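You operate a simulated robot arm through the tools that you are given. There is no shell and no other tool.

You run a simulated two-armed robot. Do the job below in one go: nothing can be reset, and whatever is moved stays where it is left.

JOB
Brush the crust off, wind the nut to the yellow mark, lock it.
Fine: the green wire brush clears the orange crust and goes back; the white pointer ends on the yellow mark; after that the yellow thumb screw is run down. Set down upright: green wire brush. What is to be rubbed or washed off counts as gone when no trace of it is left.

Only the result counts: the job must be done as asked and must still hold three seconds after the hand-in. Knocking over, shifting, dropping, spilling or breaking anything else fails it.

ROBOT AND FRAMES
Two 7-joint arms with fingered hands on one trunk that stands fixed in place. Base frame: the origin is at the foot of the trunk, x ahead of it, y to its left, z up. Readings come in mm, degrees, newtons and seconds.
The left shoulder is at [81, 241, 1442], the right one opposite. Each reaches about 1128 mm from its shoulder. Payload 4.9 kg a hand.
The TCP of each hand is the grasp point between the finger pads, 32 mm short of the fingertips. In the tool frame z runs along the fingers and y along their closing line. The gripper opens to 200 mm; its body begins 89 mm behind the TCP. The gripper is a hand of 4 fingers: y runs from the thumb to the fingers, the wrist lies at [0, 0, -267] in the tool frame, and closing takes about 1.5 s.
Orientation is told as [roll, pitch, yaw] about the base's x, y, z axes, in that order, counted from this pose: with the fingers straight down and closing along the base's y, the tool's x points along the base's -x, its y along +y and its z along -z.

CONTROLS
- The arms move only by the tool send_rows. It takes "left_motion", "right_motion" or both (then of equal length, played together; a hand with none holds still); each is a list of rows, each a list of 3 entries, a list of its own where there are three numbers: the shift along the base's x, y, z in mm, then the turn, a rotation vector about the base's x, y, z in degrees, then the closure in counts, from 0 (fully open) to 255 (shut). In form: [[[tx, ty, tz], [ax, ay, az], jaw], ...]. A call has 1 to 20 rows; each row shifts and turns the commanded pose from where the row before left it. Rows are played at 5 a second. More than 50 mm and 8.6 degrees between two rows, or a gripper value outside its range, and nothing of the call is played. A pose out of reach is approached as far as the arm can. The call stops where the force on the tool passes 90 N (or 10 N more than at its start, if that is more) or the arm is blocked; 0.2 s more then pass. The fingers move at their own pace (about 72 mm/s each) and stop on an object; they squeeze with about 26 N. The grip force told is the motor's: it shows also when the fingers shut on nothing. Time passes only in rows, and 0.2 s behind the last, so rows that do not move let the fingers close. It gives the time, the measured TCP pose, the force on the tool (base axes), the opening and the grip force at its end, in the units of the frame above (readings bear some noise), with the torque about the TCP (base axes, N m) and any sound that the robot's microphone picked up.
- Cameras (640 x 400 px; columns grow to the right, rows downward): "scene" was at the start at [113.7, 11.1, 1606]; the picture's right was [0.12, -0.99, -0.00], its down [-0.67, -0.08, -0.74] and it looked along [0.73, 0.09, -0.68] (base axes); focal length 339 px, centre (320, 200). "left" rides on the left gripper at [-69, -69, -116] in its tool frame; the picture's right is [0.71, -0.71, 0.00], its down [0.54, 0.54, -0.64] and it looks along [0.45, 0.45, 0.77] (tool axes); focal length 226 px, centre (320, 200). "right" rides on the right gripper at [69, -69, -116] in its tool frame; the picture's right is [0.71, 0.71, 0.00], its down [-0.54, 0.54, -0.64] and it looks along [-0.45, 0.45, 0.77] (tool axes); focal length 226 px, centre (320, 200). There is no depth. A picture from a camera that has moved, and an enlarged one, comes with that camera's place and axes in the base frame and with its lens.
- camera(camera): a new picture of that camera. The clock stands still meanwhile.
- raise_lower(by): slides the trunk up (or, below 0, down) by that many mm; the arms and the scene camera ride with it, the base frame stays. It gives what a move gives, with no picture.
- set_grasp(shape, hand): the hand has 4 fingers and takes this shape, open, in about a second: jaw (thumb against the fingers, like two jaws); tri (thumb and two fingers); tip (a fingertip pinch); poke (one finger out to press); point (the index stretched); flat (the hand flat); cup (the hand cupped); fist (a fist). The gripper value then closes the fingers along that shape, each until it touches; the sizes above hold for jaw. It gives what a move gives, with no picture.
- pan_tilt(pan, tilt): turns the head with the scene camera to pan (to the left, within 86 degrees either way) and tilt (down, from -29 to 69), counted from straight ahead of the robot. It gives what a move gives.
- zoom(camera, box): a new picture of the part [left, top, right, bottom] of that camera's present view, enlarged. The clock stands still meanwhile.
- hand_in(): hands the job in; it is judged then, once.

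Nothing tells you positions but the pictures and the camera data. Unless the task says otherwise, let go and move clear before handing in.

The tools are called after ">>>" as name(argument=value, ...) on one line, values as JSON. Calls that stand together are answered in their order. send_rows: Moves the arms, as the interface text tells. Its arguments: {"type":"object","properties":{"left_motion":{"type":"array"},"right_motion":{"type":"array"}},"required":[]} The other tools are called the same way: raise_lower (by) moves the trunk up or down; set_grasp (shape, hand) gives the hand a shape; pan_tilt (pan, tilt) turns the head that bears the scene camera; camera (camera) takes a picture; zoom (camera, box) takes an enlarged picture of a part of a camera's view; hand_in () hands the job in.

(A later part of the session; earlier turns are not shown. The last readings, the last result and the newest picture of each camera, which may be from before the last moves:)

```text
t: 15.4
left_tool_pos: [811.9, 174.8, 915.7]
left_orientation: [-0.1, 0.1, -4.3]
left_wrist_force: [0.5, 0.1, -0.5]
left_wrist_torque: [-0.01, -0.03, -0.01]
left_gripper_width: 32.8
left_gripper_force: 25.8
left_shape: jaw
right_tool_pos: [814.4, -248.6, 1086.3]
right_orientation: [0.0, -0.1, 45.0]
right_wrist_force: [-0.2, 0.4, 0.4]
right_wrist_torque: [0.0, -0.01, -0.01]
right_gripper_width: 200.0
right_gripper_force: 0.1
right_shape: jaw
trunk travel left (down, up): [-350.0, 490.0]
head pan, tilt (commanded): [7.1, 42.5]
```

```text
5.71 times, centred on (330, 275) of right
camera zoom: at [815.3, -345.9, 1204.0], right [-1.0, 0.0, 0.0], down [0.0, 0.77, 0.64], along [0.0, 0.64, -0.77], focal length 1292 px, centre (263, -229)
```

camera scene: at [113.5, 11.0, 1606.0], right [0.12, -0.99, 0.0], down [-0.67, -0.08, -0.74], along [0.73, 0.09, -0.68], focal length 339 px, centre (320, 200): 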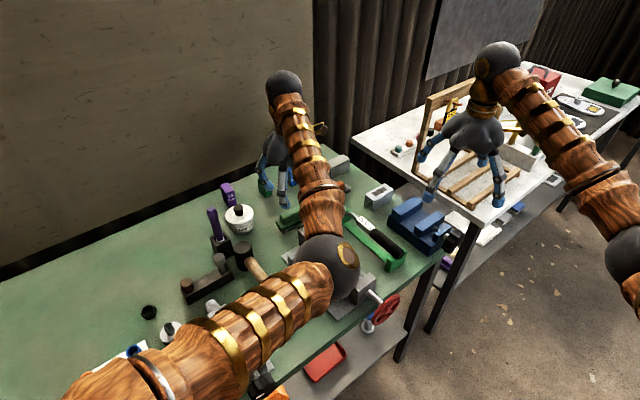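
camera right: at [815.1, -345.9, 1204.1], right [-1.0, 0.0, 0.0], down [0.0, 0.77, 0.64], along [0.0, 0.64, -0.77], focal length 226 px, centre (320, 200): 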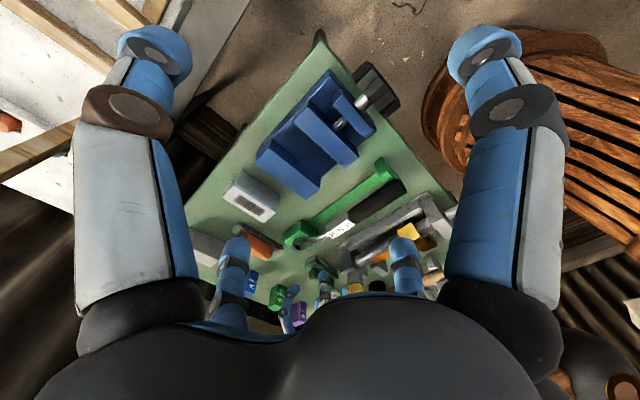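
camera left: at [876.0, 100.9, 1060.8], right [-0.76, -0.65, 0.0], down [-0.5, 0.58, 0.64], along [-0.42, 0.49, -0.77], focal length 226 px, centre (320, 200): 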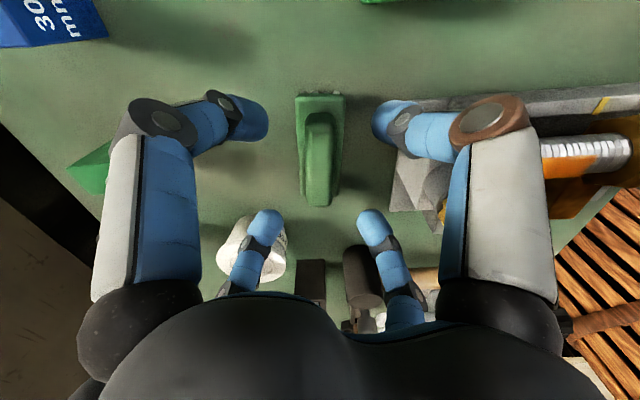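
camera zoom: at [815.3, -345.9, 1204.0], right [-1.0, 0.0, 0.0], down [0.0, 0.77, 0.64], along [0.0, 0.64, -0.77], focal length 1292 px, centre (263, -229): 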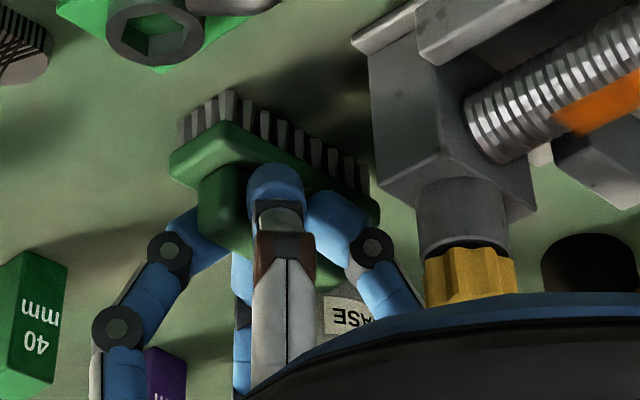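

The left hand grips the brush at 26 N, though the brush turned about 6° counter-clockwise as the fingers closed; I'll undo that when putting it back. I'll lift it now and check that it hangs level.

>>> send_rows(left_motion=[[[0, 0, 10], [0, 0, 0], 255], [[0, 0, 20], [0, 0, 0], 255], [[0, 0, 30], [0, 0, 0], 255], [[0, 0, 30], [0, 0, 0], 255], [[0, 0, 10], [0, 0, 0], 255]])

>>> zoom(camera="left", box=[230, 80, 410, 260])

>>> zoom(camera="right", box=[260, 220, 400, 310])

>>> camera(camera="scene")

```text
t: 16.6
left_tool_pos: [809.9, 176.6, 1015.1]
left_orientation: [0.1, 0.2, -4.4]
left_wrist_force: [-0.4, -0.1, -1.9]
left_wrist_torque: [0.0, -0.04, -0.01]
left_gripper_width: 32.7
left_gripper_force: 25.5
left_shape: jaw
right_tool_pos: [814.5, -249.9, 1087.2]
right_orientation: [0.0, 0.0, 45.0]
right_wrist_force: [-0.4, 0.6, 0.1]
right_wrist_torque: [-0.01, 0.02, -0.02]
right_gripper_width: 200.2
right_gripper_force: 0.0
right_shape: jaw
trunk travel left (down, up): [-350.0, 490.0]
head pan, tilt (commanded): [7.1, 42.5]
```

```text
2.22 times, centred on (320, 170) of left
camera zoom: at [875.4, 101.6, 1131.3], right [-0.76, -0.65, 0.0], down [-0.5, 0.58, 0.64], along [-0.42, 0.49, -0.77], focal length 502 px, centre (320, 267)
```

zoom: 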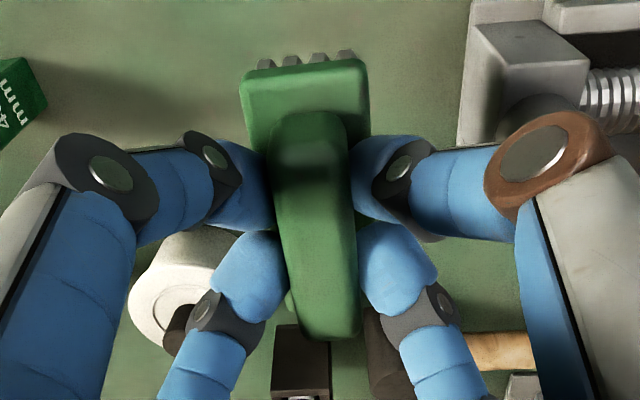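

```text
4.44 times, centred on (330, 265) of right
camera zoom: at [815.2, -346.2, 1203.9], right [-1.0, 0.0, 0.0], down [0.0, 0.77, 0.64], along [0.0, 0.64, -0.77], focal length 1005 px, centre (276, -89)
```

zoom: 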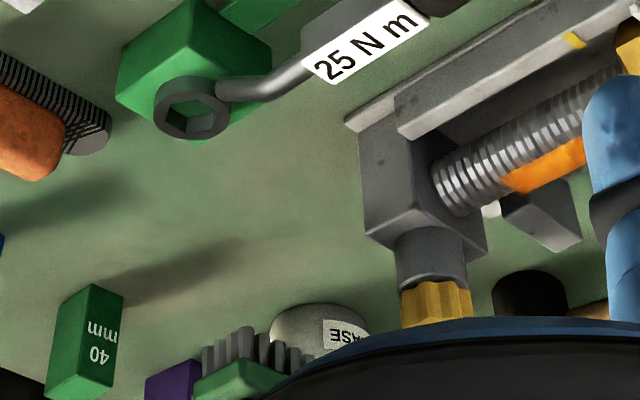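

```text
taken
camera scene: at [113.9, 10.8, 1605.9], right [0.12, -0.99, 0.0], down [-0.67, -0.08, -0.74], along [0.73, 0.09, -0.68], focal length 339 px, centre (320, 200)
```

scene: 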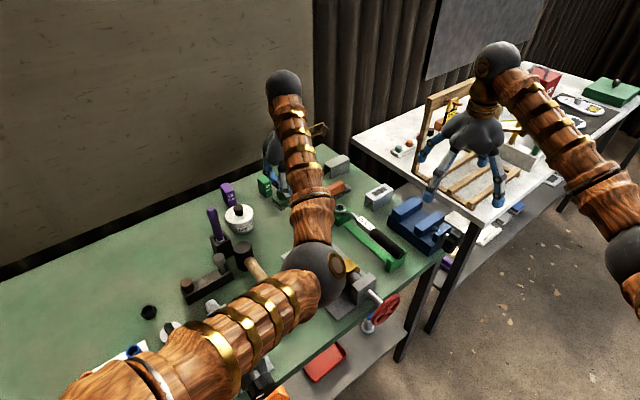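

The brush is held firmly and level. I'll raise it to clear the knob, carry it over the crust at about (678, 57), and bring it down to just above the screw.

>>> send_rows(left_motion=[[[0, 0, 30], [0, 0, 0], 255], [[0, 0, 25], [0, 0, 0], 255], [[-25, -22, 0], [0, 0, 0], 255], [[-30, -27, 0], [0, 0, 0], 255], [[-30, -27, 0], [0, 0, 0], 255], [[-30, -27, 0], [0, 0, 0], 255], [[-17, -16, 0], [0, 0, 0], 255], [[0, 0, -25], [0, 0, 0], 255], [[0, 0, -25], [0, 0, 0], 255], [[0, 0, 0], [0, 0, 0], 255]])

>>> camera(camera="scene")

>>> camera(camera="right")

>>> camera(camera="left")

```text
t: 18.8
left_tool_pos: [678.9, 56.6, 1021.2]
left_orientation: [0.0, 0.0, -4.4]
left_wrist_force: [-0.4, -0.5, -1.5]
left_wrist_torque: [0.01, -0.01, 0.03]
left_gripper_width: 32.6
left_gripper_force: 25.6
left_shape: jaw
right_tool_pos: [814.8, -249.9, 1088.2]
right_orientation: [0.0, -0.1, 45.0]
right_wrist_force: [-0.3, 0.9, 0.3]
right_wrist_torque: [0.04, -0.01, 0.01]
right_gripper_width: 199.9
right_gripper_force: 0.0
right_shape: jaw
trunk travel left (down, up): [-350.0, 490.0]
head pan, tilt (commanded): [7.1, 42.5]
```

```text
taken
camera scene: at [113.3, 10.7, 1606.0], right [0.12, -0.99, 0.0], down [-0.67, -0.08, -0.74], along [0.73, 0.09, -0.68], focal length 339 px, centre (320, 200)
```

scene: 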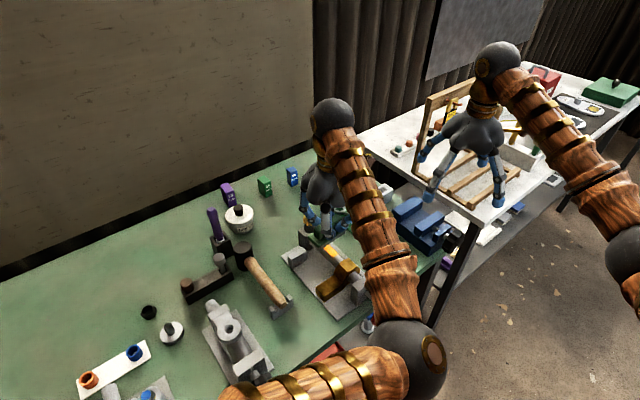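

```text
taken
camera right: at [814.8, -346.3, 1204.3], right [-1.0, 0.0, 0.0], down [0.0, 0.77, 0.64], along [0.0, 0.64, -0.77], focal length 226 px, centre (320, 200)
```

right: 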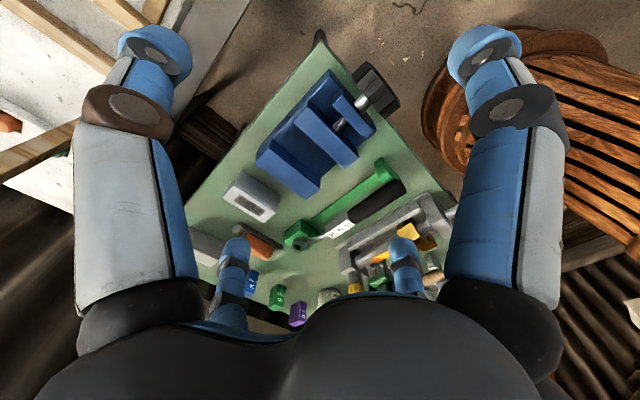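

```text
taken
camera left: at [743.1, -18.5, 1137.4], right [-0.76, -0.65, 0.0], down [-0.5, 0.58, 0.64], along [-0.42, 0.49, -0.77], focal length 226 px, centre (320, 200)
```

left: 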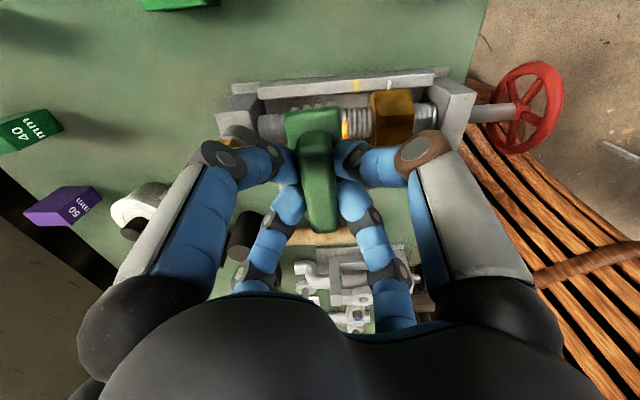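

The left camera shows the brush above the screw between the end block and the nut, and also the pointer and yellow mark on the rail. I'll zoom in before lowering.

>>> zoom(camera="left", box=[220, 50, 480, 220])

>>> zoom(camera="scene", box=[280, 160, 380, 310])

>>> zoom(camera="right", box=[320, 190, 460, 310])

```text
2.35 times, centred on (350, 135) of left
camera zoom: at [743.1, -18.5, 1137.4], right [-0.76, -0.65, 0.0], down [-0.5, 0.58, 0.64], along [-0.42, 0.49, -0.77], focal length 532 px, centre (249, 353)
```

zoom: 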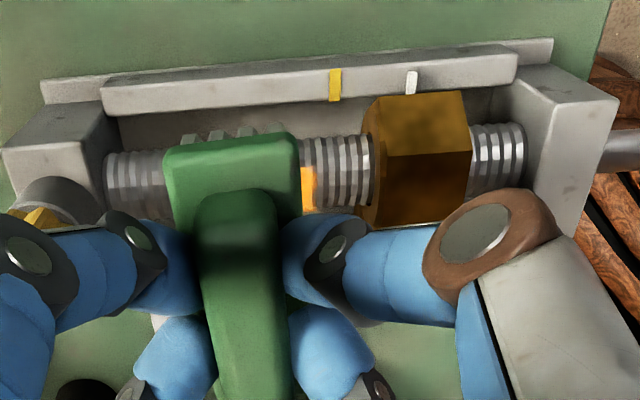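

```text
2.67 times, centred on (330, 235) of scene
camera zoom: at [113.3, 10.7, 1606.0], right [0.12, -0.99, 0.0], down [-0.67, -0.08, -0.74], along [0.73, 0.09, -0.68], focal length 903 px, centre (293, 107)
```

zoom: 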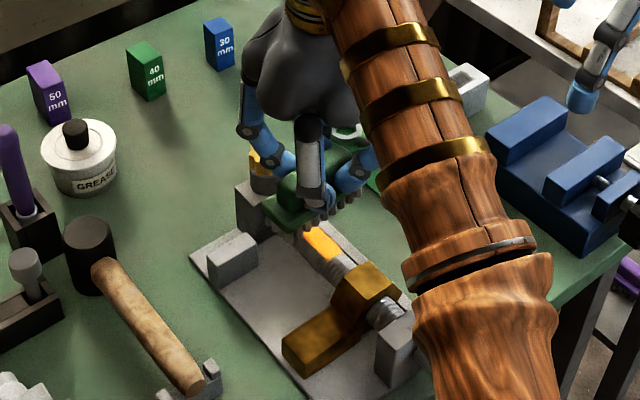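

```text
3.33 times, centred on (390, 250) of right
camera zoom: at [814.8, -346.3, 1204.3], right [-1.0, 0.0, 0.0], down [0.0, 0.77, 0.64], along [0.0, 0.64, -0.77], focal length 754 px, centre (87, 33)
```

zoom: 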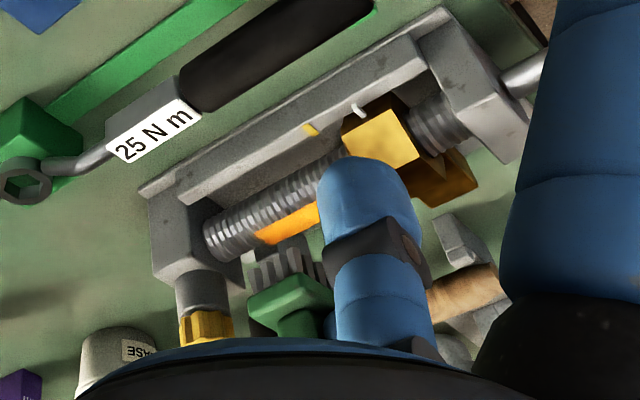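

Everything lines up: the brush is over the crust, clear of the nut, block and knob. I'll lower to just above contact, then feel for it in small steps.

>>> send_rows(left_motion=[[[0, 0, -15], [0, 0, 0], 255], [[0, 0, -15], [0, 0, 0], 255], [[0, 0, -5], [0, 0, 0], 255], [[0, 0, 0], [0, 0, 0], 255]])

>>> zoom(camera="right", box=[320, 190, 460, 310])

>>> zoom(camera="scene", box=[290, 180, 370, 300])

```text
t: 19.8
left_tool_pos: [679.4, 56.9, 985.1]
left_orientation: [0.0, 0.0, -4.4]
left_wrist_force: [-0.5, -0.5, -2.0]
left_wrist_torque: [0.0, -0.01, 0.0]
left_gripper_width: 32.6
left_gripper_force: 25.9
left_shape: jaw
right_tool_pos: [815.2, -248.7, 1088.5]
right_orientation: [0.0, 0.1, 45.0]
right_wrist_force: [-0.4, -0.2, -0.2]
right_wrist_torque: [0.01, 0.03, -0.02]
right_gripper_width: 199.7
right_gripper_force: 0.1
right_shape: jaw
trunk travel left (down, up): [-350.0, 490.0]
head pan, tilt (commanded): [7.1, 42.5]
```

```text
3.33 times, centred on (390, 250) of right
camera zoom: at [815.2, -346.0, 1204.0], right [-1.0, 0.0, 0.0], down [0.0, 0.77, 0.64], along [0.0, 0.64, -0.77], focal length 754 px, centre (87, 33)
```

zoom: 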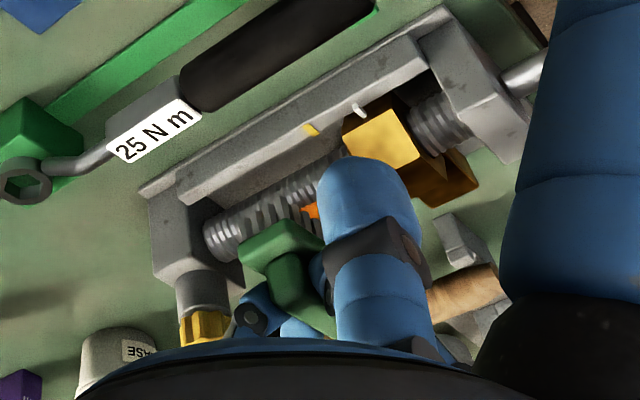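

```text
3.33 times, centred on (330, 240) of scene
camera zoom: at [113.8, 11.0, 1606.0], right [0.12, -0.99, 0.0], down [-0.67, -0.08, -0.74], along [0.73, 0.09, -0.68], focal length 1129 px, centre (287, 67)
```

zoom: 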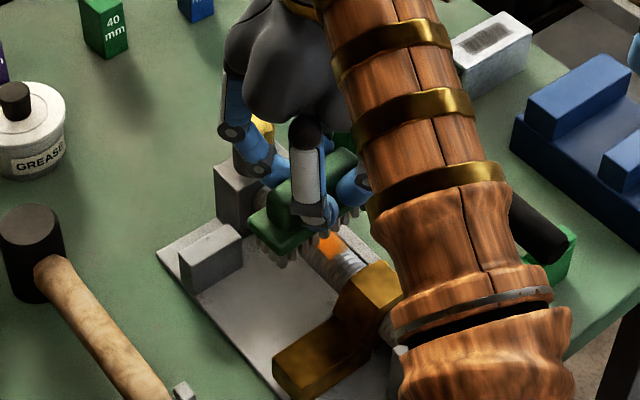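

The brush is just above the screw with no contact yet (about -2 N from its own weight). I'll step down a few millimetres at a time and watch the force.

>>> send_rows(left_motion=[[[0, 0, -2], [0, 0, 0], 255], [[0, 0, -2], [0, 0, 0], 255], [[0, 0, 0], [0, 0, 0], 255]])

>>> send_rows(left_motion=[[[0, 0, -2], [0, 0, 0], 255], [[0, 0, 0], [0, 0, 0], 255]])

>>> send_rows(left_motion=[[[0, 0, -2], [0, 0, 0], 255], [[0, 0, 0], [0, 0, 0], 255]])

```text
t: 20.6
left_tool_pos: [678.0, 57.9, 981.6]
left_orientation: [0.0, 0.0, -4.3]
left_wrist_force: [0.1, 0.6, -1.9]
left_wrist_torque: [0.03, 0.0, -0.02]
left_gripper_width: 32.7
left_gripper_force: 26.3
left_shape: jaw
right_tool_pos: [815.2, -250.4, 1088.1]
right_orientation: [0.1, 0.1, 44.9]
right_wrist_force: [0.2, 0.5, 0.1]
right_wrist_torque: [0.02, 0.0, 0.0]
right_gripper_width: 199.8
right_gripper_force: 0.0
right_shape: jaw
trunk travel left (down, up): [-350.0, 490.0]
head pan, tilt (commanded): [7.1, 42.5]
```

```text
t: 21.2
left_tool_pos: [678.6, 57.6, 980.7]
left_orientation: [0.0, 0.0, -4.3]
left_wrist_force: [-0.5, 0.0, -1.8]
left_wrist_torque: [0.02, -0.02, 0.03]
left_gripper_width: 32.7
left_gripper_force: 26.5
left_shape: jaw
right_tool_pos: [814.8, -248.8, 1088.2]
right_orientation: [0.0, 0.1, 45.0]
right_wrist_force: [-0.6, 0.5, 0.6]
right_wrist_torque: [0.02, -0.03, 0.0]
right_gripper_width: 199.8
right_gripper_force: 0.1
right_shape: jaw
trunk travel left (down, up): [-350.0, 490.0]
head pan, tilt (commanded): [7.1, 42.5]
```

```text
t: 21.8
left_tool_pos: [679.7, 56.3, 977.4]
left_orientation: [0.0, -0.1, -4.2]
left_wrist_force: [-0.7, 0.0, -1.8]
left_wrist_torque: [-0.01, 0.02, -0.03]
left_gripper_width: 32.8
left_gripper_force: 25.9
left_shape: jaw
right_tool_pos: [814.1, -249.0, 1088.8]
right_orientation: [0.0, 0.1, 45.0]
right_wrist_force: [0.2, -0.2, -0.2]
right_wrist_torque: [-0.01, -0.01, -0.02]
right_gripper_width: 200.0
right_gripper_force: 0.1
right_shape: jaw
trunk travel left (down, up): [-350.0, 490.0]
head pan, tilt (commanded): [7.1, 42.5]
```

Still no contact at TCP z≈978. I'll keep stepping down.

>>> send_rows(left_motion=[[[0, 0, -2], [0, 0, 0], 255], [[0, 0, 0], [0, 0, 0], 255]])

>>> send_rows(left_motion=[[[0, 0, -2], [0, 0, 0], 255], [[0, 0, 0], [0, 0, 0], 255]])

>>> zoom(camera="right", box=[340, 210, 420, 290])

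>>> zoom(camera="left", box=[220, 50, 480, 220])

```text
t: 22.4
left_tool_pos: [679.7, 56.9, 975.4]
left_orientation: [0.0, 0.0, -4.4]
left_wrist_force: [-0.4, 0.7, -1.2]
left_wrist_torque: [-0.02, 0.01, 0.0]
left_gripper_width: 32.6
left_gripper_force: 26.1
left_shape: jaw
right_tool_pos: [814.4, -248.4, 1087.5]
right_orientation: [-0.1, 0.0, 45.0]
right_wrist_force: [1.1, 0.6, 0.2]
right_wrist_torque: [0.04, 0.01, 0.0]
right_gripper_width: 200.0
right_gripper_force: 0.1
right_shape: jaw
trunk travel left (down, up): [-350.0, 490.0]
head pan, tilt (commanded): [7.1, 42.5]
```

```text
t: 23.0
left_tool_pos: [680.0, 57.2, 975.4]
left_orientation: [0.0, 0.0, -4.3]
left_wrist_force: [0.2, 0.6, -0.7]
left_wrist_torque: [0.04, -0.01, -0.01]
left_gripper_width: 32.5
left_gripper_force: 26.0
left_shape: jaw
right_tool_pos: [814.2, -250.5, 1087.7]
right_orientation: [0.0, 0.1, 45.0]
right_wrist_force: [-0.9, 0.3, 1.1]
right_wrist_torque: [-0.02, -0.01, 0.02]
right_gripper_width: 200.1
right_gripper_force: 0.0
right_shape: jaw
trunk travel left (down, up): [-350.0, 490.0]
head pan, tilt (commanded): [7.1, 42.5]
```

```text
5.00 times, centred on (380, 250) of right
camera zoom: at [815.2, -345.9, 1204.1], right [-1.0, 0.0, 0.0], down [0.0, 0.77, 0.64], along [0.0, 0.64, -0.77], focal length 1130 px, centre (20, -50)
```

zoom: 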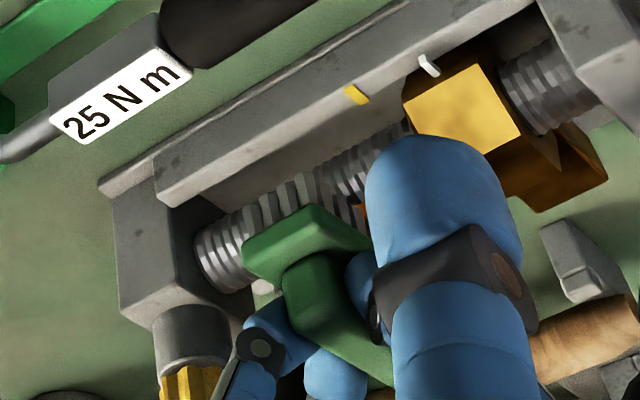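

```text
2.35 times, centred on (350, 135) of left
camera zoom: at [743.8, -18.1, 1090.2], right [-0.76, -0.65, 0.0], down [-0.5, 0.58, 0.64], along [-0.42, 0.49, -0.77], focal length 532 px, centre (249, 353)
```

zoom: 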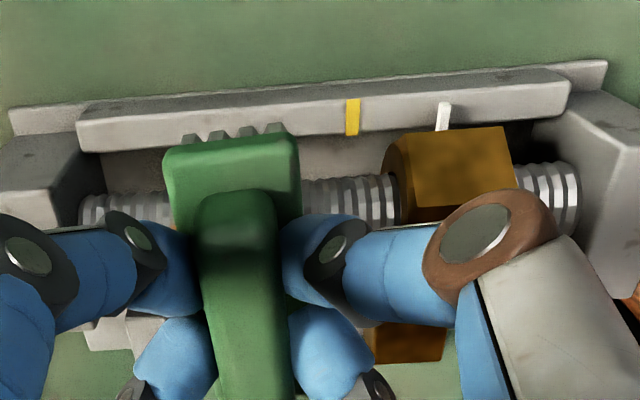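

Contact is beginning: the weight reading dropped from -1.9 to -0.7 N at z≈975. I'll press slightly further and make a short test stroke.

>>> send_rows(left_motion=[[[0, 0, -2], [0, 0, 0], 255], [[0, 0, 0], [0, 0, 0], 255]])

>>> send_rows(left_motion=[[[0, 0, -2], [0, 0, 0], 255], [[0, 0, 0], [0, 0, 0], 255]])

```text
t: 23.6
left_tool_pos: [678.5, 56.9, 973.1]
left_orientation: [0.0, -0.2, -4.4]
left_wrist_force: [2.1, 0.1, 11.8]
left_wrist_torque: [-0.01, -0.09, -0.02]
left_gripper_width: 32.6
left_gripper_force: 26.2
left_shape: jaw
right_tool_pos: [813.9, -249.7, 1088.0]
right_orientation: [0.0, 0.0, 45.0]
right_wrist_force: [0.1, 0.2, -1.1]
right_wrist_torque: [-0.01, 0.0, 0.0]
right_gripper_width: 199.9
right_gripper_force: 0.0
right_shape: jaw
trunk travel left (down, up): [-350.0, 490.0]
head pan, tilt (commanded): [7.1, 42.5]
```

```text
t: 24.2
left_tool_pos: [678.2, 57.7, 971.7]
left_orientation: [0.0, -0.2, -4.3]
left_wrist_force: [3.4, 3.3, 25.7]
left_wrist_torque: [0.04, -0.11, -0.02]
left_gripper_width: 33.3
left_gripper_force: 26.0
left_shape: jaw
right_tool_pos: [813.4, -249.1, 1088.8]
right_orientation: [0.0, -0.1, 45.0]
right_wrist_force: [-0.3, 0.1, -0.6]
right_wrist_torque: [0.03, 0.0, 0.02]
right_gripper_width: 199.9
right_gripper_force: 0.0
right_shape: jaw
trunk travel left (down, up): [-350.0, 490.0]
head pan, tilt (commanded): [7.1, 42.5]
```

The brush is pressing at about 25 N. I'll ease off 1.5 mm and rub back and forth along the screw, within ±22 mm.

>>> send_rows(left_motion=[[[0, 0, 1.5], [0, 0, 0], 255], [[5.5, 5.5, 0], [0, 0, 0], 255], [[5, 5, 0], [0, 0, 0], 255], [[5, 5, 0], [0, 0, 0], 255], [[-7.5, -7.5, 0], [0, 0, 0], 255], [[-7.5, -7.5, 0], [0, 0, 0], 255], [[-7.5, -7.5, 0], [0, 0, 0], 255], [[-7.5, -7.5, 0], [0, 0, 0], 255], [[7.5, 7.5, 0], [0, 0, 0], 255], [[7.5, 7.5, 0], [0, 0, 0], 255], [[7.5, 7.5, 0], [0, 0, 0], 255], [[7.5, 7.5, 0], [0, 0, 0], 255], [[-7.5, -7.5, 0], [0, 0, 0], 255], [[-7.5, -7.5, 0], [0, 0, 0], 255]])

>>> camera(camera="left")

>>> zoom(camera="right", box=[340, 210, 420, 290])

>>> zoom(camera="scene", box=[290, 180, 370, 300])

```text
t: 27.2
left_tool_pos: [679.9, 58.2, 972.1]
left_orientation: [0.1, -0.1, -4.3]
left_wrist_force: [0.4, 3.4, 8.4]
left_wrist_torque: [0.06, 0.01, 0.02]
left_gripper_width: 32.7
left_gripper_force: 25.7
left_shape: jaw
right_tool_pos: [814.6, -249.4, 1088.6]
right_orientation: [0.1, 0.1, 45.0]
right_wrist_force: [0.5, 0.6, -0.3]
right_wrist_torque: [0.05, 0.01, 0.01]
right_gripper_width: 200.0
right_gripper_force: 0.0
right_shape: jaw
trunk travel left (down, up): [-350.0, 490.0]
head pan, tilt (commanded): [7.1, 42.5]
```

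```text
taken
camera left: at [743.5, -17.2, 1088.2], right [-0.76, -0.65, 0.0], down [-0.5, 0.58, 0.64], along [-0.42, 0.49, -0.77], focal length 226 px, centre (320, 200)
```

left: 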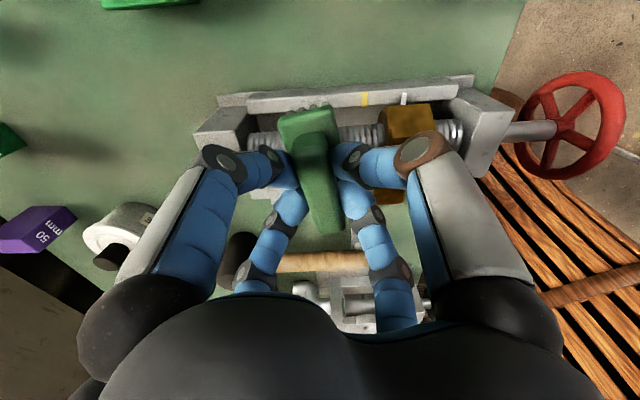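

```text
5.00 times, centred on (380, 250) of right
camera zoom: at [814.5, -346.2, 1204.5], right [-1.0, 0.0, 0.0], down [0.0, 0.77, 0.64], along [0.0, 0.64, -0.77], focal length 1130 px, centre (20, -50)
```

zoom: 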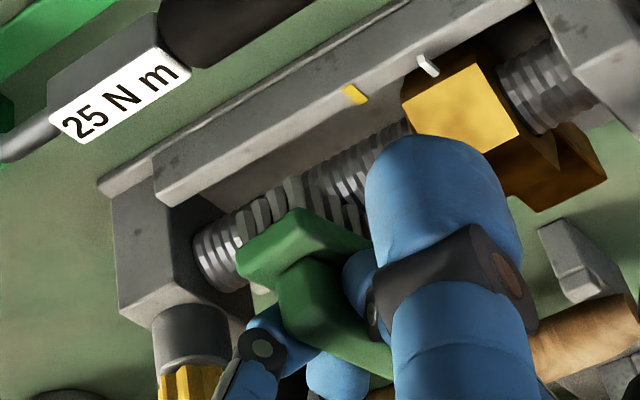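

```text
3.33 times, centred on (330, 240) of scene
camera zoom: at [112.8, 10.6, 1606.0], right [0.12, -0.99, 0.0], down [-0.67, -0.08, -0.74], along [0.73, 0.09, -0.67], focal length 1129 px, centre (287, 67)
```

zoom: 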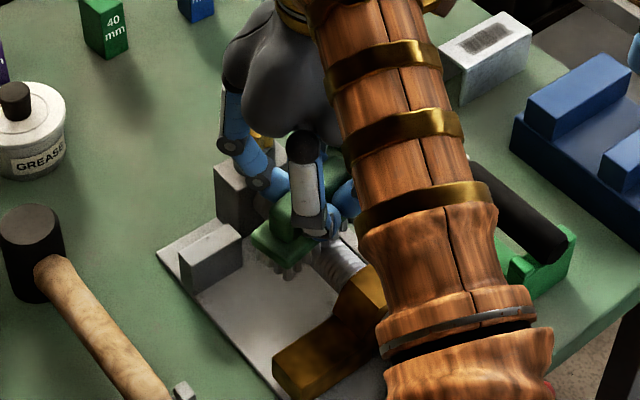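

The orange is already gone where I can see the screw beside the brush. I'll do another full set of strokes, slightly firmer, then lift to inspect.

>>> send_rows(left_motion=[[[0, 0, -0.8], [0, 0, 0], 255], [[-7, -7, 0], [0, 0, 0], 255], [[-7, -7, 0], [0, 0, 0], 255], [[7.5, 7.5, 0], [0, 0, 0], 255], [[7.5, 7.5, 0], [0, 0, 0], 255], [[7.5, 7.5, 0], [0, 0, 0], 255], [[7.5, 7.5, 0], [0, 0, 0], 255], [[-7.5, -7.5, 0], [0, 0, 0], 255], [[-7.5, -7.5, 0], [0, 0, 0], 255], [[-7.5, -7.5, 0], [0, 0, 0], 255], [[-7.5, -7.5, 0], [0, 0, 0], 255], [[7.5, 7.5, 0], [0, 0, 0], 255], [[7.5, 7.5, 0], [0, 0, 0], 255], [[7.5, 7.5, 0], [0, 0, 0], 255], [[7.5, 7.5, 0], [0, 0, 0], 255], [[-7.5, -7.5, 0], [0, 0, 0], 255], [[-7.5, -7.5, 0], [0, 0, 0], 255]])

>>> send_rows(left_motion=[[[0, 0, 15], [0, 0, 0], 255], [[0, 0, 25], [0, 0, 0], 255], [[0, 0, 25], [0, 0, 0], 255], [[0, 0, 25], [0, 0, 0], 255], [[0, 0, 0], [0, 0, 0], 255]])

>>> camera(camera="left")

>>> zoom(camera="right", box=[320, 190, 460, 310])

>>> zoom(camera="scene", box=[290, 180, 370, 300])

```text
t: 30.8
left_tool_pos: [680.7, 59.9, 970.4]
left_orientation: [0.0, 0.0, -4.3]
left_wrist_force: [3.1, 3.5, 14.7]
left_wrist_torque: [0.11, -0.09, 0.0]
left_gripper_width: 32.5
left_gripper_force: 26.0
left_shape: jaw
right_tool_pos: [813.7, -249.6, 1090.2]
right_orientation: [0.1, 0.0, 44.9]
right_wrist_force: [0.4, 0.6, 1.0]
right_wrist_torque: [0.02, 0.0, 0.01]
right_gripper_width: 200.0
right_gripper_force: 0.0
right_shape: jaw
trunk travel left (down, up): [-350.0, 490.0]
head pan, tilt (commanded): [7.1, 42.5]
```

```text
t: 32.0
left_tool_pos: [679.5, 59.4, 1060.4]
left_orientation: [0.0, 0.0, -4.2]
left_wrist_force: [0.1, -0.3, -1.4]
left_wrist_torque: [-0.02, 0.03, 0.0]
left_gripper_width: 32.6
left_gripper_force: 26.3
left_shape: jaw
right_tool_pos: [815.7, -249.1, 1086.3]
right_orientation: [-0.1, 0.0, 45.1]
right_wrist_force: [-0.1, 0.8, 0.3]
right_wrist_torque: [0.0, 0.02, 0.01]
right_gripper_width: 199.6
right_gripper_force: 0.1
right_shape: jaw
trunk travel left (down, up): [-350.0, 490.0]
head pan, tilt (commanded): [7.1, 42.5]
```

```text
taken
camera left: at [745.1, -15.7, 1176.8], right [-0.76, -0.65, 0.0], down [-0.5, 0.58, 0.64], along [-0.42, 0.49, -0.77], focal length 226 px, centre (320, 200)
```

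left: 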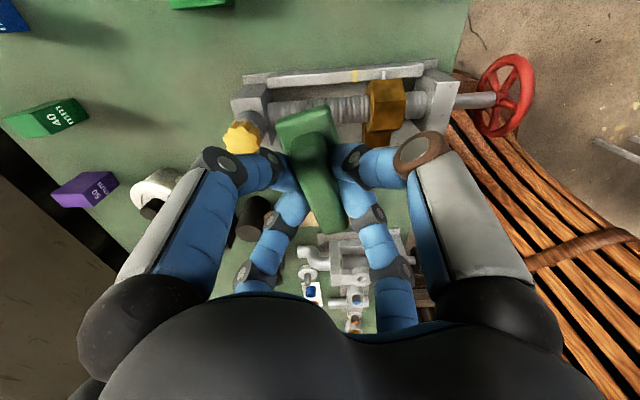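

```text
3.33 times, centred on (390, 250) of right
camera zoom: at [815.3, -345.8, 1204.0], right [-1.0, 0.0, 0.0], down [0.0, 0.77, 0.64], along [0.0, 0.64, -0.77], focal length 754 px, centre (87, 33)
```

zoom: 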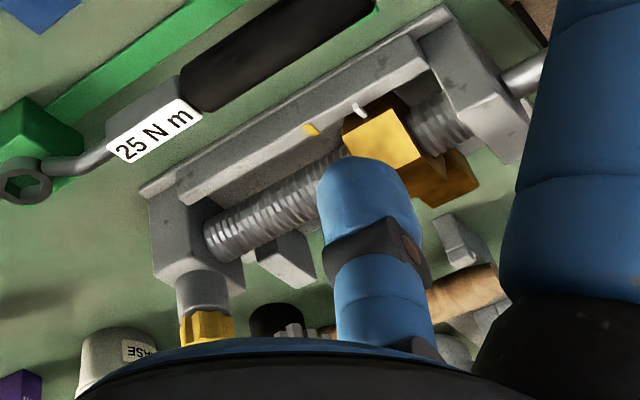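

```text
3.33 times, centred on (330, 240) of scene
camera zoom: at [113.9, 11.2, 1605.9], right [0.12, -0.99, 0.0], down [-0.67, -0.08, -0.74], along [0.73, 0.09, -0.68], focal length 1129 px, centre (287, 67)
```

zoom: 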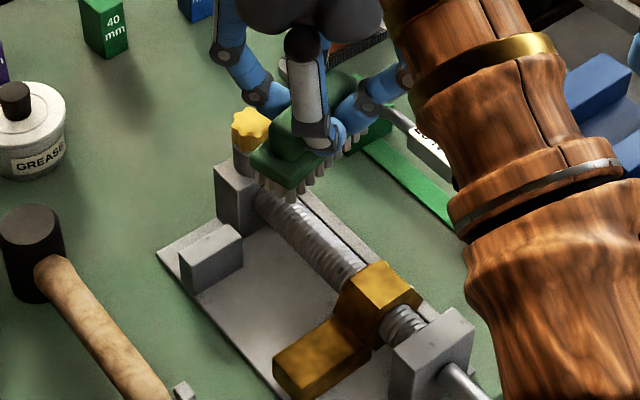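

The screw looks clean in both views. I'll zoom closely to make sure no trace of orange is left before I return the brush.

>>> zoom(camera="scene", box=[305, 225, 350, 265])

>>> zoom(camera="right", box=[355, 225, 400, 265])

>>> zoom(camera="left", box=[230, 50, 440, 170])

```text
10.00 times, centred on (328, 245) of scene
camera zoom: at [113.9, 11.2, 1605.9], right [0.12, -0.99, 0.0], down [-0.67, -0.08, -0.74], along [0.73, 0.09, -0.68], focal length 3386 px, centre (245, -250)
```

zoom: 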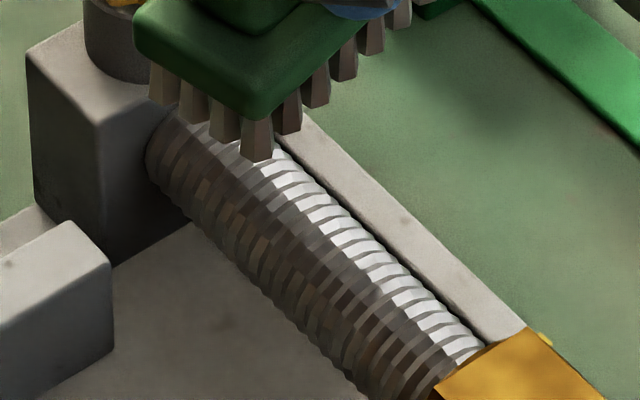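

```text
10.00 times, centred on (378, 245) of right
camera zoom: at [815.3, -345.8, 1204.0], right [-1.0, 0.0, 0.0], down [0.0, 0.77, 0.64], along [0.0, 0.64, -0.77], focal length 2261 px, centre (-255, -250)
```

zoom: 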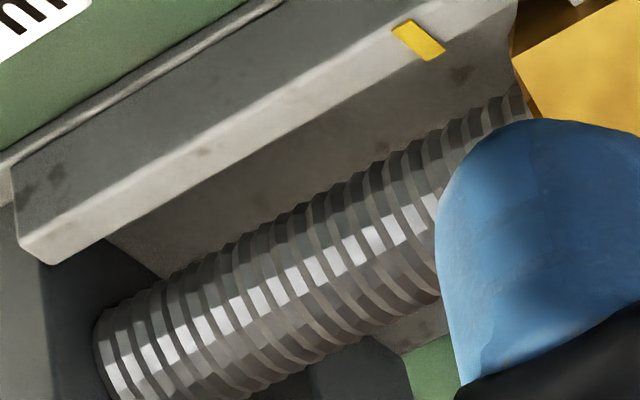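

```text
3.05 times, centred on (335, 110) of left
camera zoom: at [745.1, -15.7, 1176.8], right [-0.76, -0.65, 0.0], down [-0.5, 0.58, 0.64], along [-0.42, 0.49, -0.77], focal length 689 px, centre (274, 474)
```

zoom: 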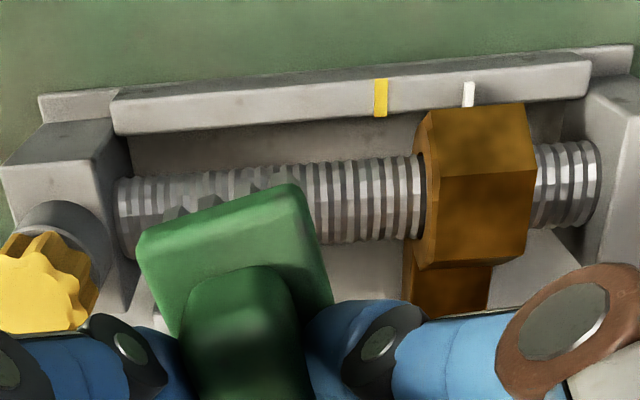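

The screw is clean, with no orange anywhere. The brush has turned a bit more in the grip, so I'll carry it back above its spot and measure its angle before setting it down.

>>> send_rows(left_motion=[[[25, 22, 5], [0, 0, 0], 255], [[30, 27, 0], [0, 0, 0], 255], [[30, 27, 0], [0, 0, 0], 255], [[30, 27, 0], [0, 0, 0], 255], [[17, 13.5, 0], [0, 0, 0], 255], [[0, 0, 0], [0, 0, 0], 255]])

>>> zoom(camera="left", box=[230, 80, 410, 260])

>>> camera(camera="right")

>>> zoom(camera="scene", box=[240, 110, 340, 240])

```text
t: 33.4
left_tool_pos: [813.5, 173.6, 1067.4]
left_orientation: [0.0, 0.0, -4.3]
left_wrist_force: [-0.5, -0.3, -0.8]
left_wrist_torque: [-0.02, -0.04, 0.0]
left_gripper_width: 32.3
left_gripper_force: 26.4
left_shape: jaw
right_tool_pos: [814.0, -249.6, 1087.2]
right_orientation: [0.0, 0.0, 45.0]
right_wrist_force: [-0.4, 0.3, -1.2]
right_wrist_torque: [0.04, -0.01, 0.02]
right_gripper_width: 199.7
right_gripper_force: 0.0
right_shape: jaw
trunk travel left (down, up): [-350.0, 490.0]
head pan, tilt (commanded): [7.1, 42.5]
```

```text
2.22 times, centred on (320, 170) of left
camera zoom: at [877.4, 98.9, 1182.6], right [-0.76, -0.65, 0.0], down [-0.5, 0.58, 0.64], along [-0.42, 0.49, -0.77], focal length 502 px, centre (320, 267)
```

zoom: 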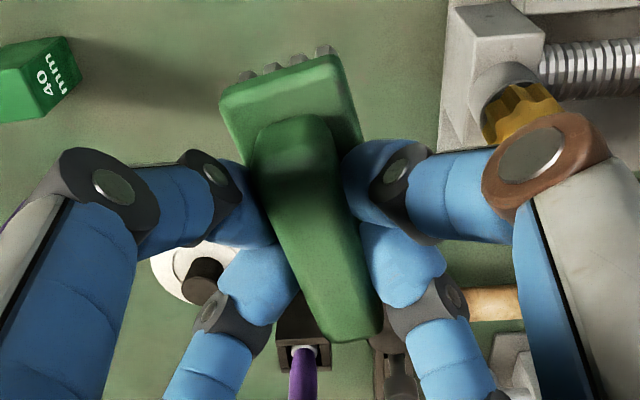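

```text
taken
camera right: at [814.8, -346.6, 1204.2], right [-1.0, 0.0, 0.0], down [0.0, 0.77, 0.64], along [0.0, 0.64, -0.77], focal length 226 px, centre (320, 200)
```

right: 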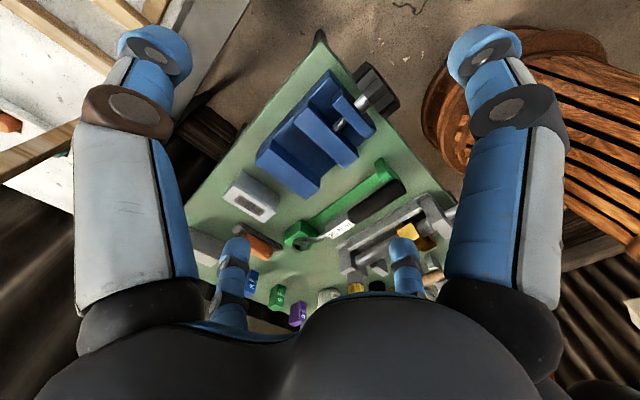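

```text
3.08 times, centred on (290, 175) of scene
camera zoom: at [113.3, 10.3, 1606.0], right [0.12, -0.99, 0.0], down [-0.67, -0.08, -0.74], along [0.73, 0.09, -0.68], focal length 1042 px, centre (412, 277)
```

zoom: 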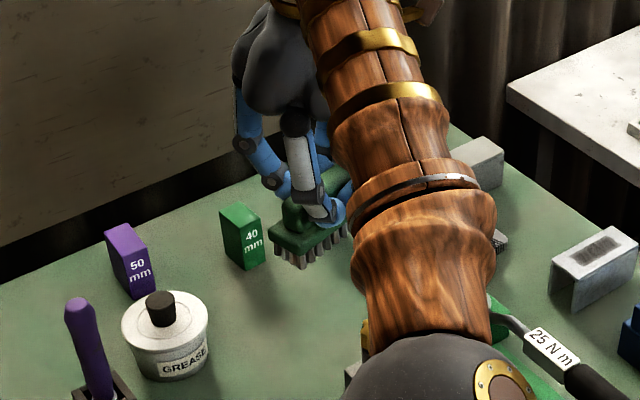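

The brush axis now sits at about 147.5°, against 130.7° originally, so I'll turn the hand by -17° and lower it above the original spot.

>>> send_rows(left_motion=[[[-0.5, 1, 0], [0, 0, -6], 255], [[-0.5, 1, 0], [0, 0, -6], 255], [[0, 0, 0], [0, 0, -5], 255], [[0, 0, -30], [0, 0, 0], 255], [[0, 0, -35], [0, 0, 0], 255], [[0, 0, -35], [0, 0, 0], 255], [[0, 0, -30], [0, 0, 0], 255], [[0, 0, 0], [0, 0, 0], 255]])

>>> zoom(camera="left", box=[200, 60, 440, 260])

>>> zoom(camera="right", box=[270, 235, 370, 305])

>>> zoom(camera="scene", box=[240, 150, 340, 240])

```text
t: 35.2
left_tool_pos: [812.0, 176.0, 934.5]
left_orientation: [0.0, 0.0, -21.4]
left_wrist_force: [0.4, 0.2, -1.9]
left_wrist_torque: [0.05, -0.02, 0.01]
left_gripper_width: 32.4
left_gripper_force: 25.5
left_shape: jaw
right_tool_pos: [814.8, -249.6, 1087.8]
right_orientation: [0.0, 0.0, 44.9]
right_wrist_force: [0.2, -0.5, 0.3]
right_wrist_torque: [0.01, 0.0, 0.02]
right_gripper_width: 199.9
right_gripper_force: 0.1
right_shape: jaw
trunk travel left (down, up): [-350.0, 490.0]
head pan, tilt (commanded): [7.1, 42.5]
```

```text
2.00 times, centred on (320, 160) of left
camera zoom: at [851.4, 86.2, 1051.9], right [-0.92, -0.4, 0.0], down [-0.31, 0.7, 0.64], along [-0.26, 0.59, -0.77], focal length 452 px, centre (320, 280)
```

zoom: 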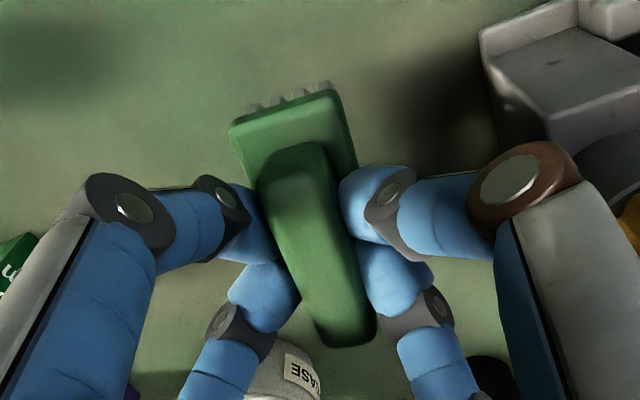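

```text
5.71 times, centred on (320, 270) of right
camera zoom: at [815.0, -346.2, 1204.2], right [-1.0, 0.0, 0.0], down [0.0, 0.77, 0.64], along [0.0, 0.64, -0.77], focal length 1292 px, centre (320, -200)
```

zoom: 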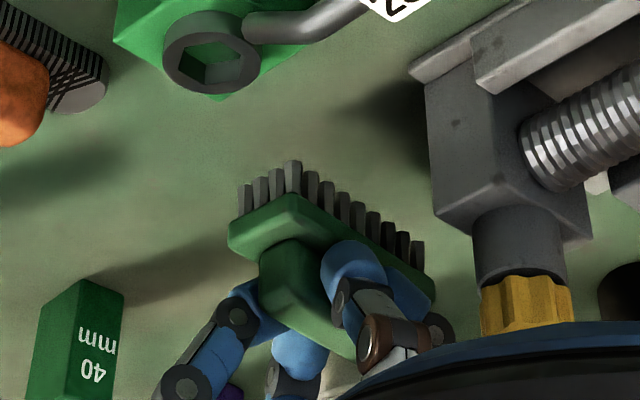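

```text
4.44 times, centred on (290, 195) of scene
camera zoom: at [113.5, 10.7, 1606.0], right [0.12, -0.99, 0.0], down [-0.67, -0.08, -0.74], along [0.73, 0.09, -0.68], focal length 1505 px, centre (453, 222)
```

zoom: 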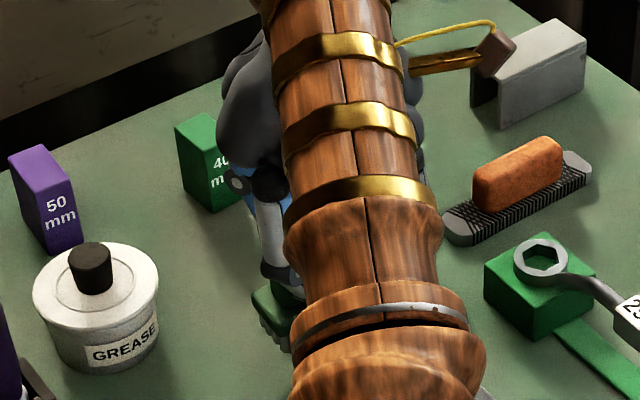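

The brush's corners match its original position and angle in the right view to within a few millimetres, about 20 mm up. I'll lower it gently until it touches.

>>> send_rows(left_motion=[[[0, 0, -10], [0, 0, 0], 255], [[0, 0, -6], [0, 0, 0], 255], [[0, 0, 0], [0, 0, 0], 255]])

>>> send_rows(left_motion=[[[0, 0, -2], [0, 0, 0], 255], [[0, 0, 0], [0, 0, 0], 255]])

>>> send_rows(left_motion=[[[0, 0, -2], [0, 0, 0], 255], [[0, 0, 0], [0, 0, 0], 255]])

```text
t: 36.0
left_tool_pos: [811.6, 176.9, 920.1]
left_orientation: [0.0, 0.0, -21.4]
left_wrist_force: [-0.8, -0.4, -2.5]
left_wrist_torque: [0.02, -0.02, -0.01]
left_gripper_width: 32.5
left_gripper_force: 25.9
left_shape: jaw
right_tool_pos: [814.6, -249.0, 1088.9]
right_orientation: [-0.1, 0.0, 45.0]
right_wrist_force: [-0.1, -0.4, -0.8]
right_wrist_torque: [-0.02, 0.01, 0.02]
right_gripper_width: 200.0
right_gripper_force: 0.0
right_shape: jaw
trunk travel left (down, up): [-350.0, 490.0]
head pan, tilt (commanded): [7.1, 42.5]
```

```text
t: 36.6
left_tool_pos: [811.5, 177.4, 916.4]
left_orientation: [0.0, 0.1, -21.3]
left_wrist_force: [-0.7, 0.4, -1.5]
left_wrist_torque: [0.0, -0.03, -0.01]
left_gripper_width: 32.5
left_gripper_force: 25.8
left_shape: jaw
right_tool_pos: [815.0, -249.1, 1088.1]
right_orientation: [0.0, 0.0, 45.0]
right_wrist_force: [0.7, 0.3, -0.1]
right_wrist_torque: [0.0, 0.0, 0.02]
right_gripper_width: 199.9
right_gripper_force: 0.0
right_shape: jaw
trunk travel left (down, up): [-350.0, 490.0]
head pan, tilt (commanded): [7.1, 42.5]
```

```text
t: 37.2
left_tool_pos: [811.5, 176.2, 914.2]
left_orientation: [0.0, 0.0, -21.4]
left_wrist_force: [0.3, 0.0, -1.5]
left_wrist_torque: [0.0, 0.03, -0.02]
left_gripper_width: 32.3
left_gripper_force: 25.4
left_shape: jaw
right_tool_pos: [814.8, -248.9, 1088.5]
right_orientation: [0.0, 0.0, 45.0]
right_wrist_force: [-0.2, 0.4, -0.1]
right_wrist_torque: [-0.02, -0.02, 0.01]
right_gripper_width: 199.9
right_gripper_force: 0.1
right_shape: jaw
trunk travel left (down, up): [-350.0, 490.0]
head pan, tilt (commanded): [7.1, 42.5]
```

No bench contact yet at z≈914. I'll continue in 1.5 mm steps.

>>> send_rows(left_motion=[[[0, 0, -1.5], [0, 0, 0], 255], [[0, 0, 0], [0, 0, 0], 255]])

>>> send_rows(left_motion=[[[0, 0, -1.5], [0, 0, 0], 255], [[0, 0, 0], [0, 0, 0], 255]])

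>>> zoom(camera="right", box=[270, 235, 370, 305])

```text
t: 37.8
left_tool_pos: [811.7, 178.6, 913.7]
left_orientation: [-0.1, 0.1, -21.3]
left_wrist_force: [0.3, -0.1, -1.5]
left_wrist_torque: [-0.01, 0.0, 0.01]
left_gripper_width: 32.3
left_gripper_force: 26.7
left_shape: jaw
right_tool_pos: [814.9, -248.4, 1087.6]
right_orientation: [-0.1, 0.0, 44.9]
right_wrist_force: [0.4, -0.1, -0.3]
right_wrist_torque: [-0.05, 0.03, 0.0]
right_gripper_width: 199.7
right_gripper_force: 0.0
right_shape: jaw
trunk travel left (down, up): [-350.0, 490.0]
head pan, tilt (commanded): [7.1, 42.5]
```

```text
t: 38.4
left_tool_pos: [811.5, 178.0, 912.1]
left_orientation: [0.0, -0.1, -21.2]
left_wrist_force: [0.4, 0.0, -2.0]
left_wrist_torque: [0.05, -0.05, -0.02]
left_gripper_width: 32.4
left_gripper_force: 25.8
left_shape: jaw
right_tool_pos: [813.8, -248.4, 1087.8]
right_orientation: [0.0, 0.0, 45.0]
right_wrist_force: [-0.4, -0.7, 0.4]
right_wrist_torque: [0.0, 0.01, 0.01]
right_gripper_width: 200.0
right_gripper_force: 0.1
right_shape: jaw
trunk travel left (down, up): [-350.0, 490.0]
head pan, tilt (commanded): [7.1, 42.5]
```

```text
5.71 times, centred on (320, 270) of right
camera zoom: at [815.3, -345.9, 1204.0], right [-1.0, 0.0, 0.0], down [0.0, 0.77, 0.64], along [0.0, 0.64, -0.77], focal length 1292 px, centre (320, -200)
```

zoom: 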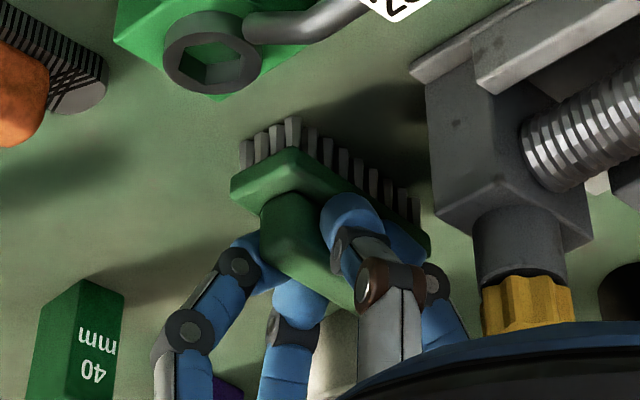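

By comparison with the first picture it is about 2–3 mm above the bench. I'll go on in 1 mm steps.

>>> send_rows(left_motion=[[[0, 0, -1.2], [0, 0, 0], 255], [[0, 0, 0], [0, 0, 0], 255]])

>>> send_rows(left_motion=[[[0, 0, -1.2], [0, 0, 0], 255], [[0, 0, 0], [0, 0, 0], 255]])

>>> zoom(camera="right", box=[270, 235, 370, 305])

```text
t: 39.0
left_tool_pos: [811.1, 177.3, 910.9]
left_orientation: [0.0, 0.0, -21.3]
left_wrist_force: [-0.3, 0.1, -1.3]
left_wrist_torque: [0.03, 0.02, 0.0]
left_gripper_width: 32.5
left_gripper_force: 25.9
left_shape: jaw
right_tool_pos: [815.5, -249.1, 1088.2]
right_orientation: [0.0, 0.0, 45.1]
right_wrist_force: [0.5, -0.2, 0.9]
right_wrist_torque: [0.01, -0.05, 0.0]
right_gripper_width: 199.9
right_gripper_force: 0.1
right_shape: jaw
trunk travel left (down, up): [-350.0, 490.0]
head pan, tilt (commanded): [7.1, 42.5]
```

```text
t: 39.6
left_tool_pos: [812.2, 177.6, 910.3]
left_orientation: [-0.1, -0.1, -21.2]
left_wrist_force: [1.1, 0.6, 4.9]
left_wrist_torque: [0.0, -0.01, -0.05]
left_gripper_width: 32.2
left_gripper_force: 26.0
left_shape: jaw
right_tool_pos: [814.7, -249.1, 1089.0]
right_orientation: [0.0, 0.0, 45.1]
right_wrist_force: [0.8, -0.1, -0.1]
right_wrist_torque: [0.0, 0.02, -0.01]
right_gripper_width: 199.7
right_gripper_force: 0.0
right_shape: jaw
trunk travel left (down, up): [-350.0, 490.0]
head pan, tilt (commanded): [7.1, 42.5]
```

```text
5.71 times, centred on (320, 270) of right
camera zoom: at [814.8, -346.0, 1204.4], right [-1.0, 0.0, 0.0], down [0.0, 0.77, 0.64], along [0.0, 0.64, -0.77], focal length 1292 px, centre (320, -200)
```

zoom: 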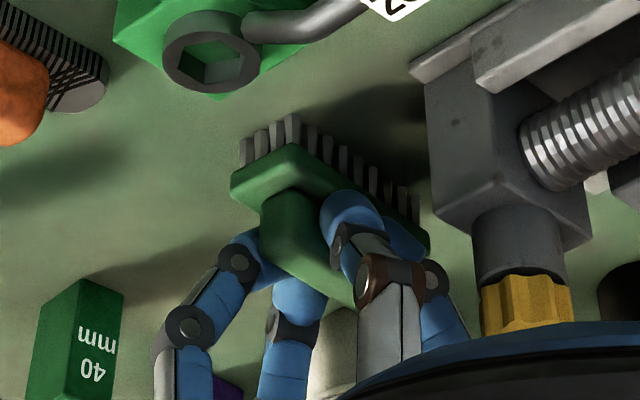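

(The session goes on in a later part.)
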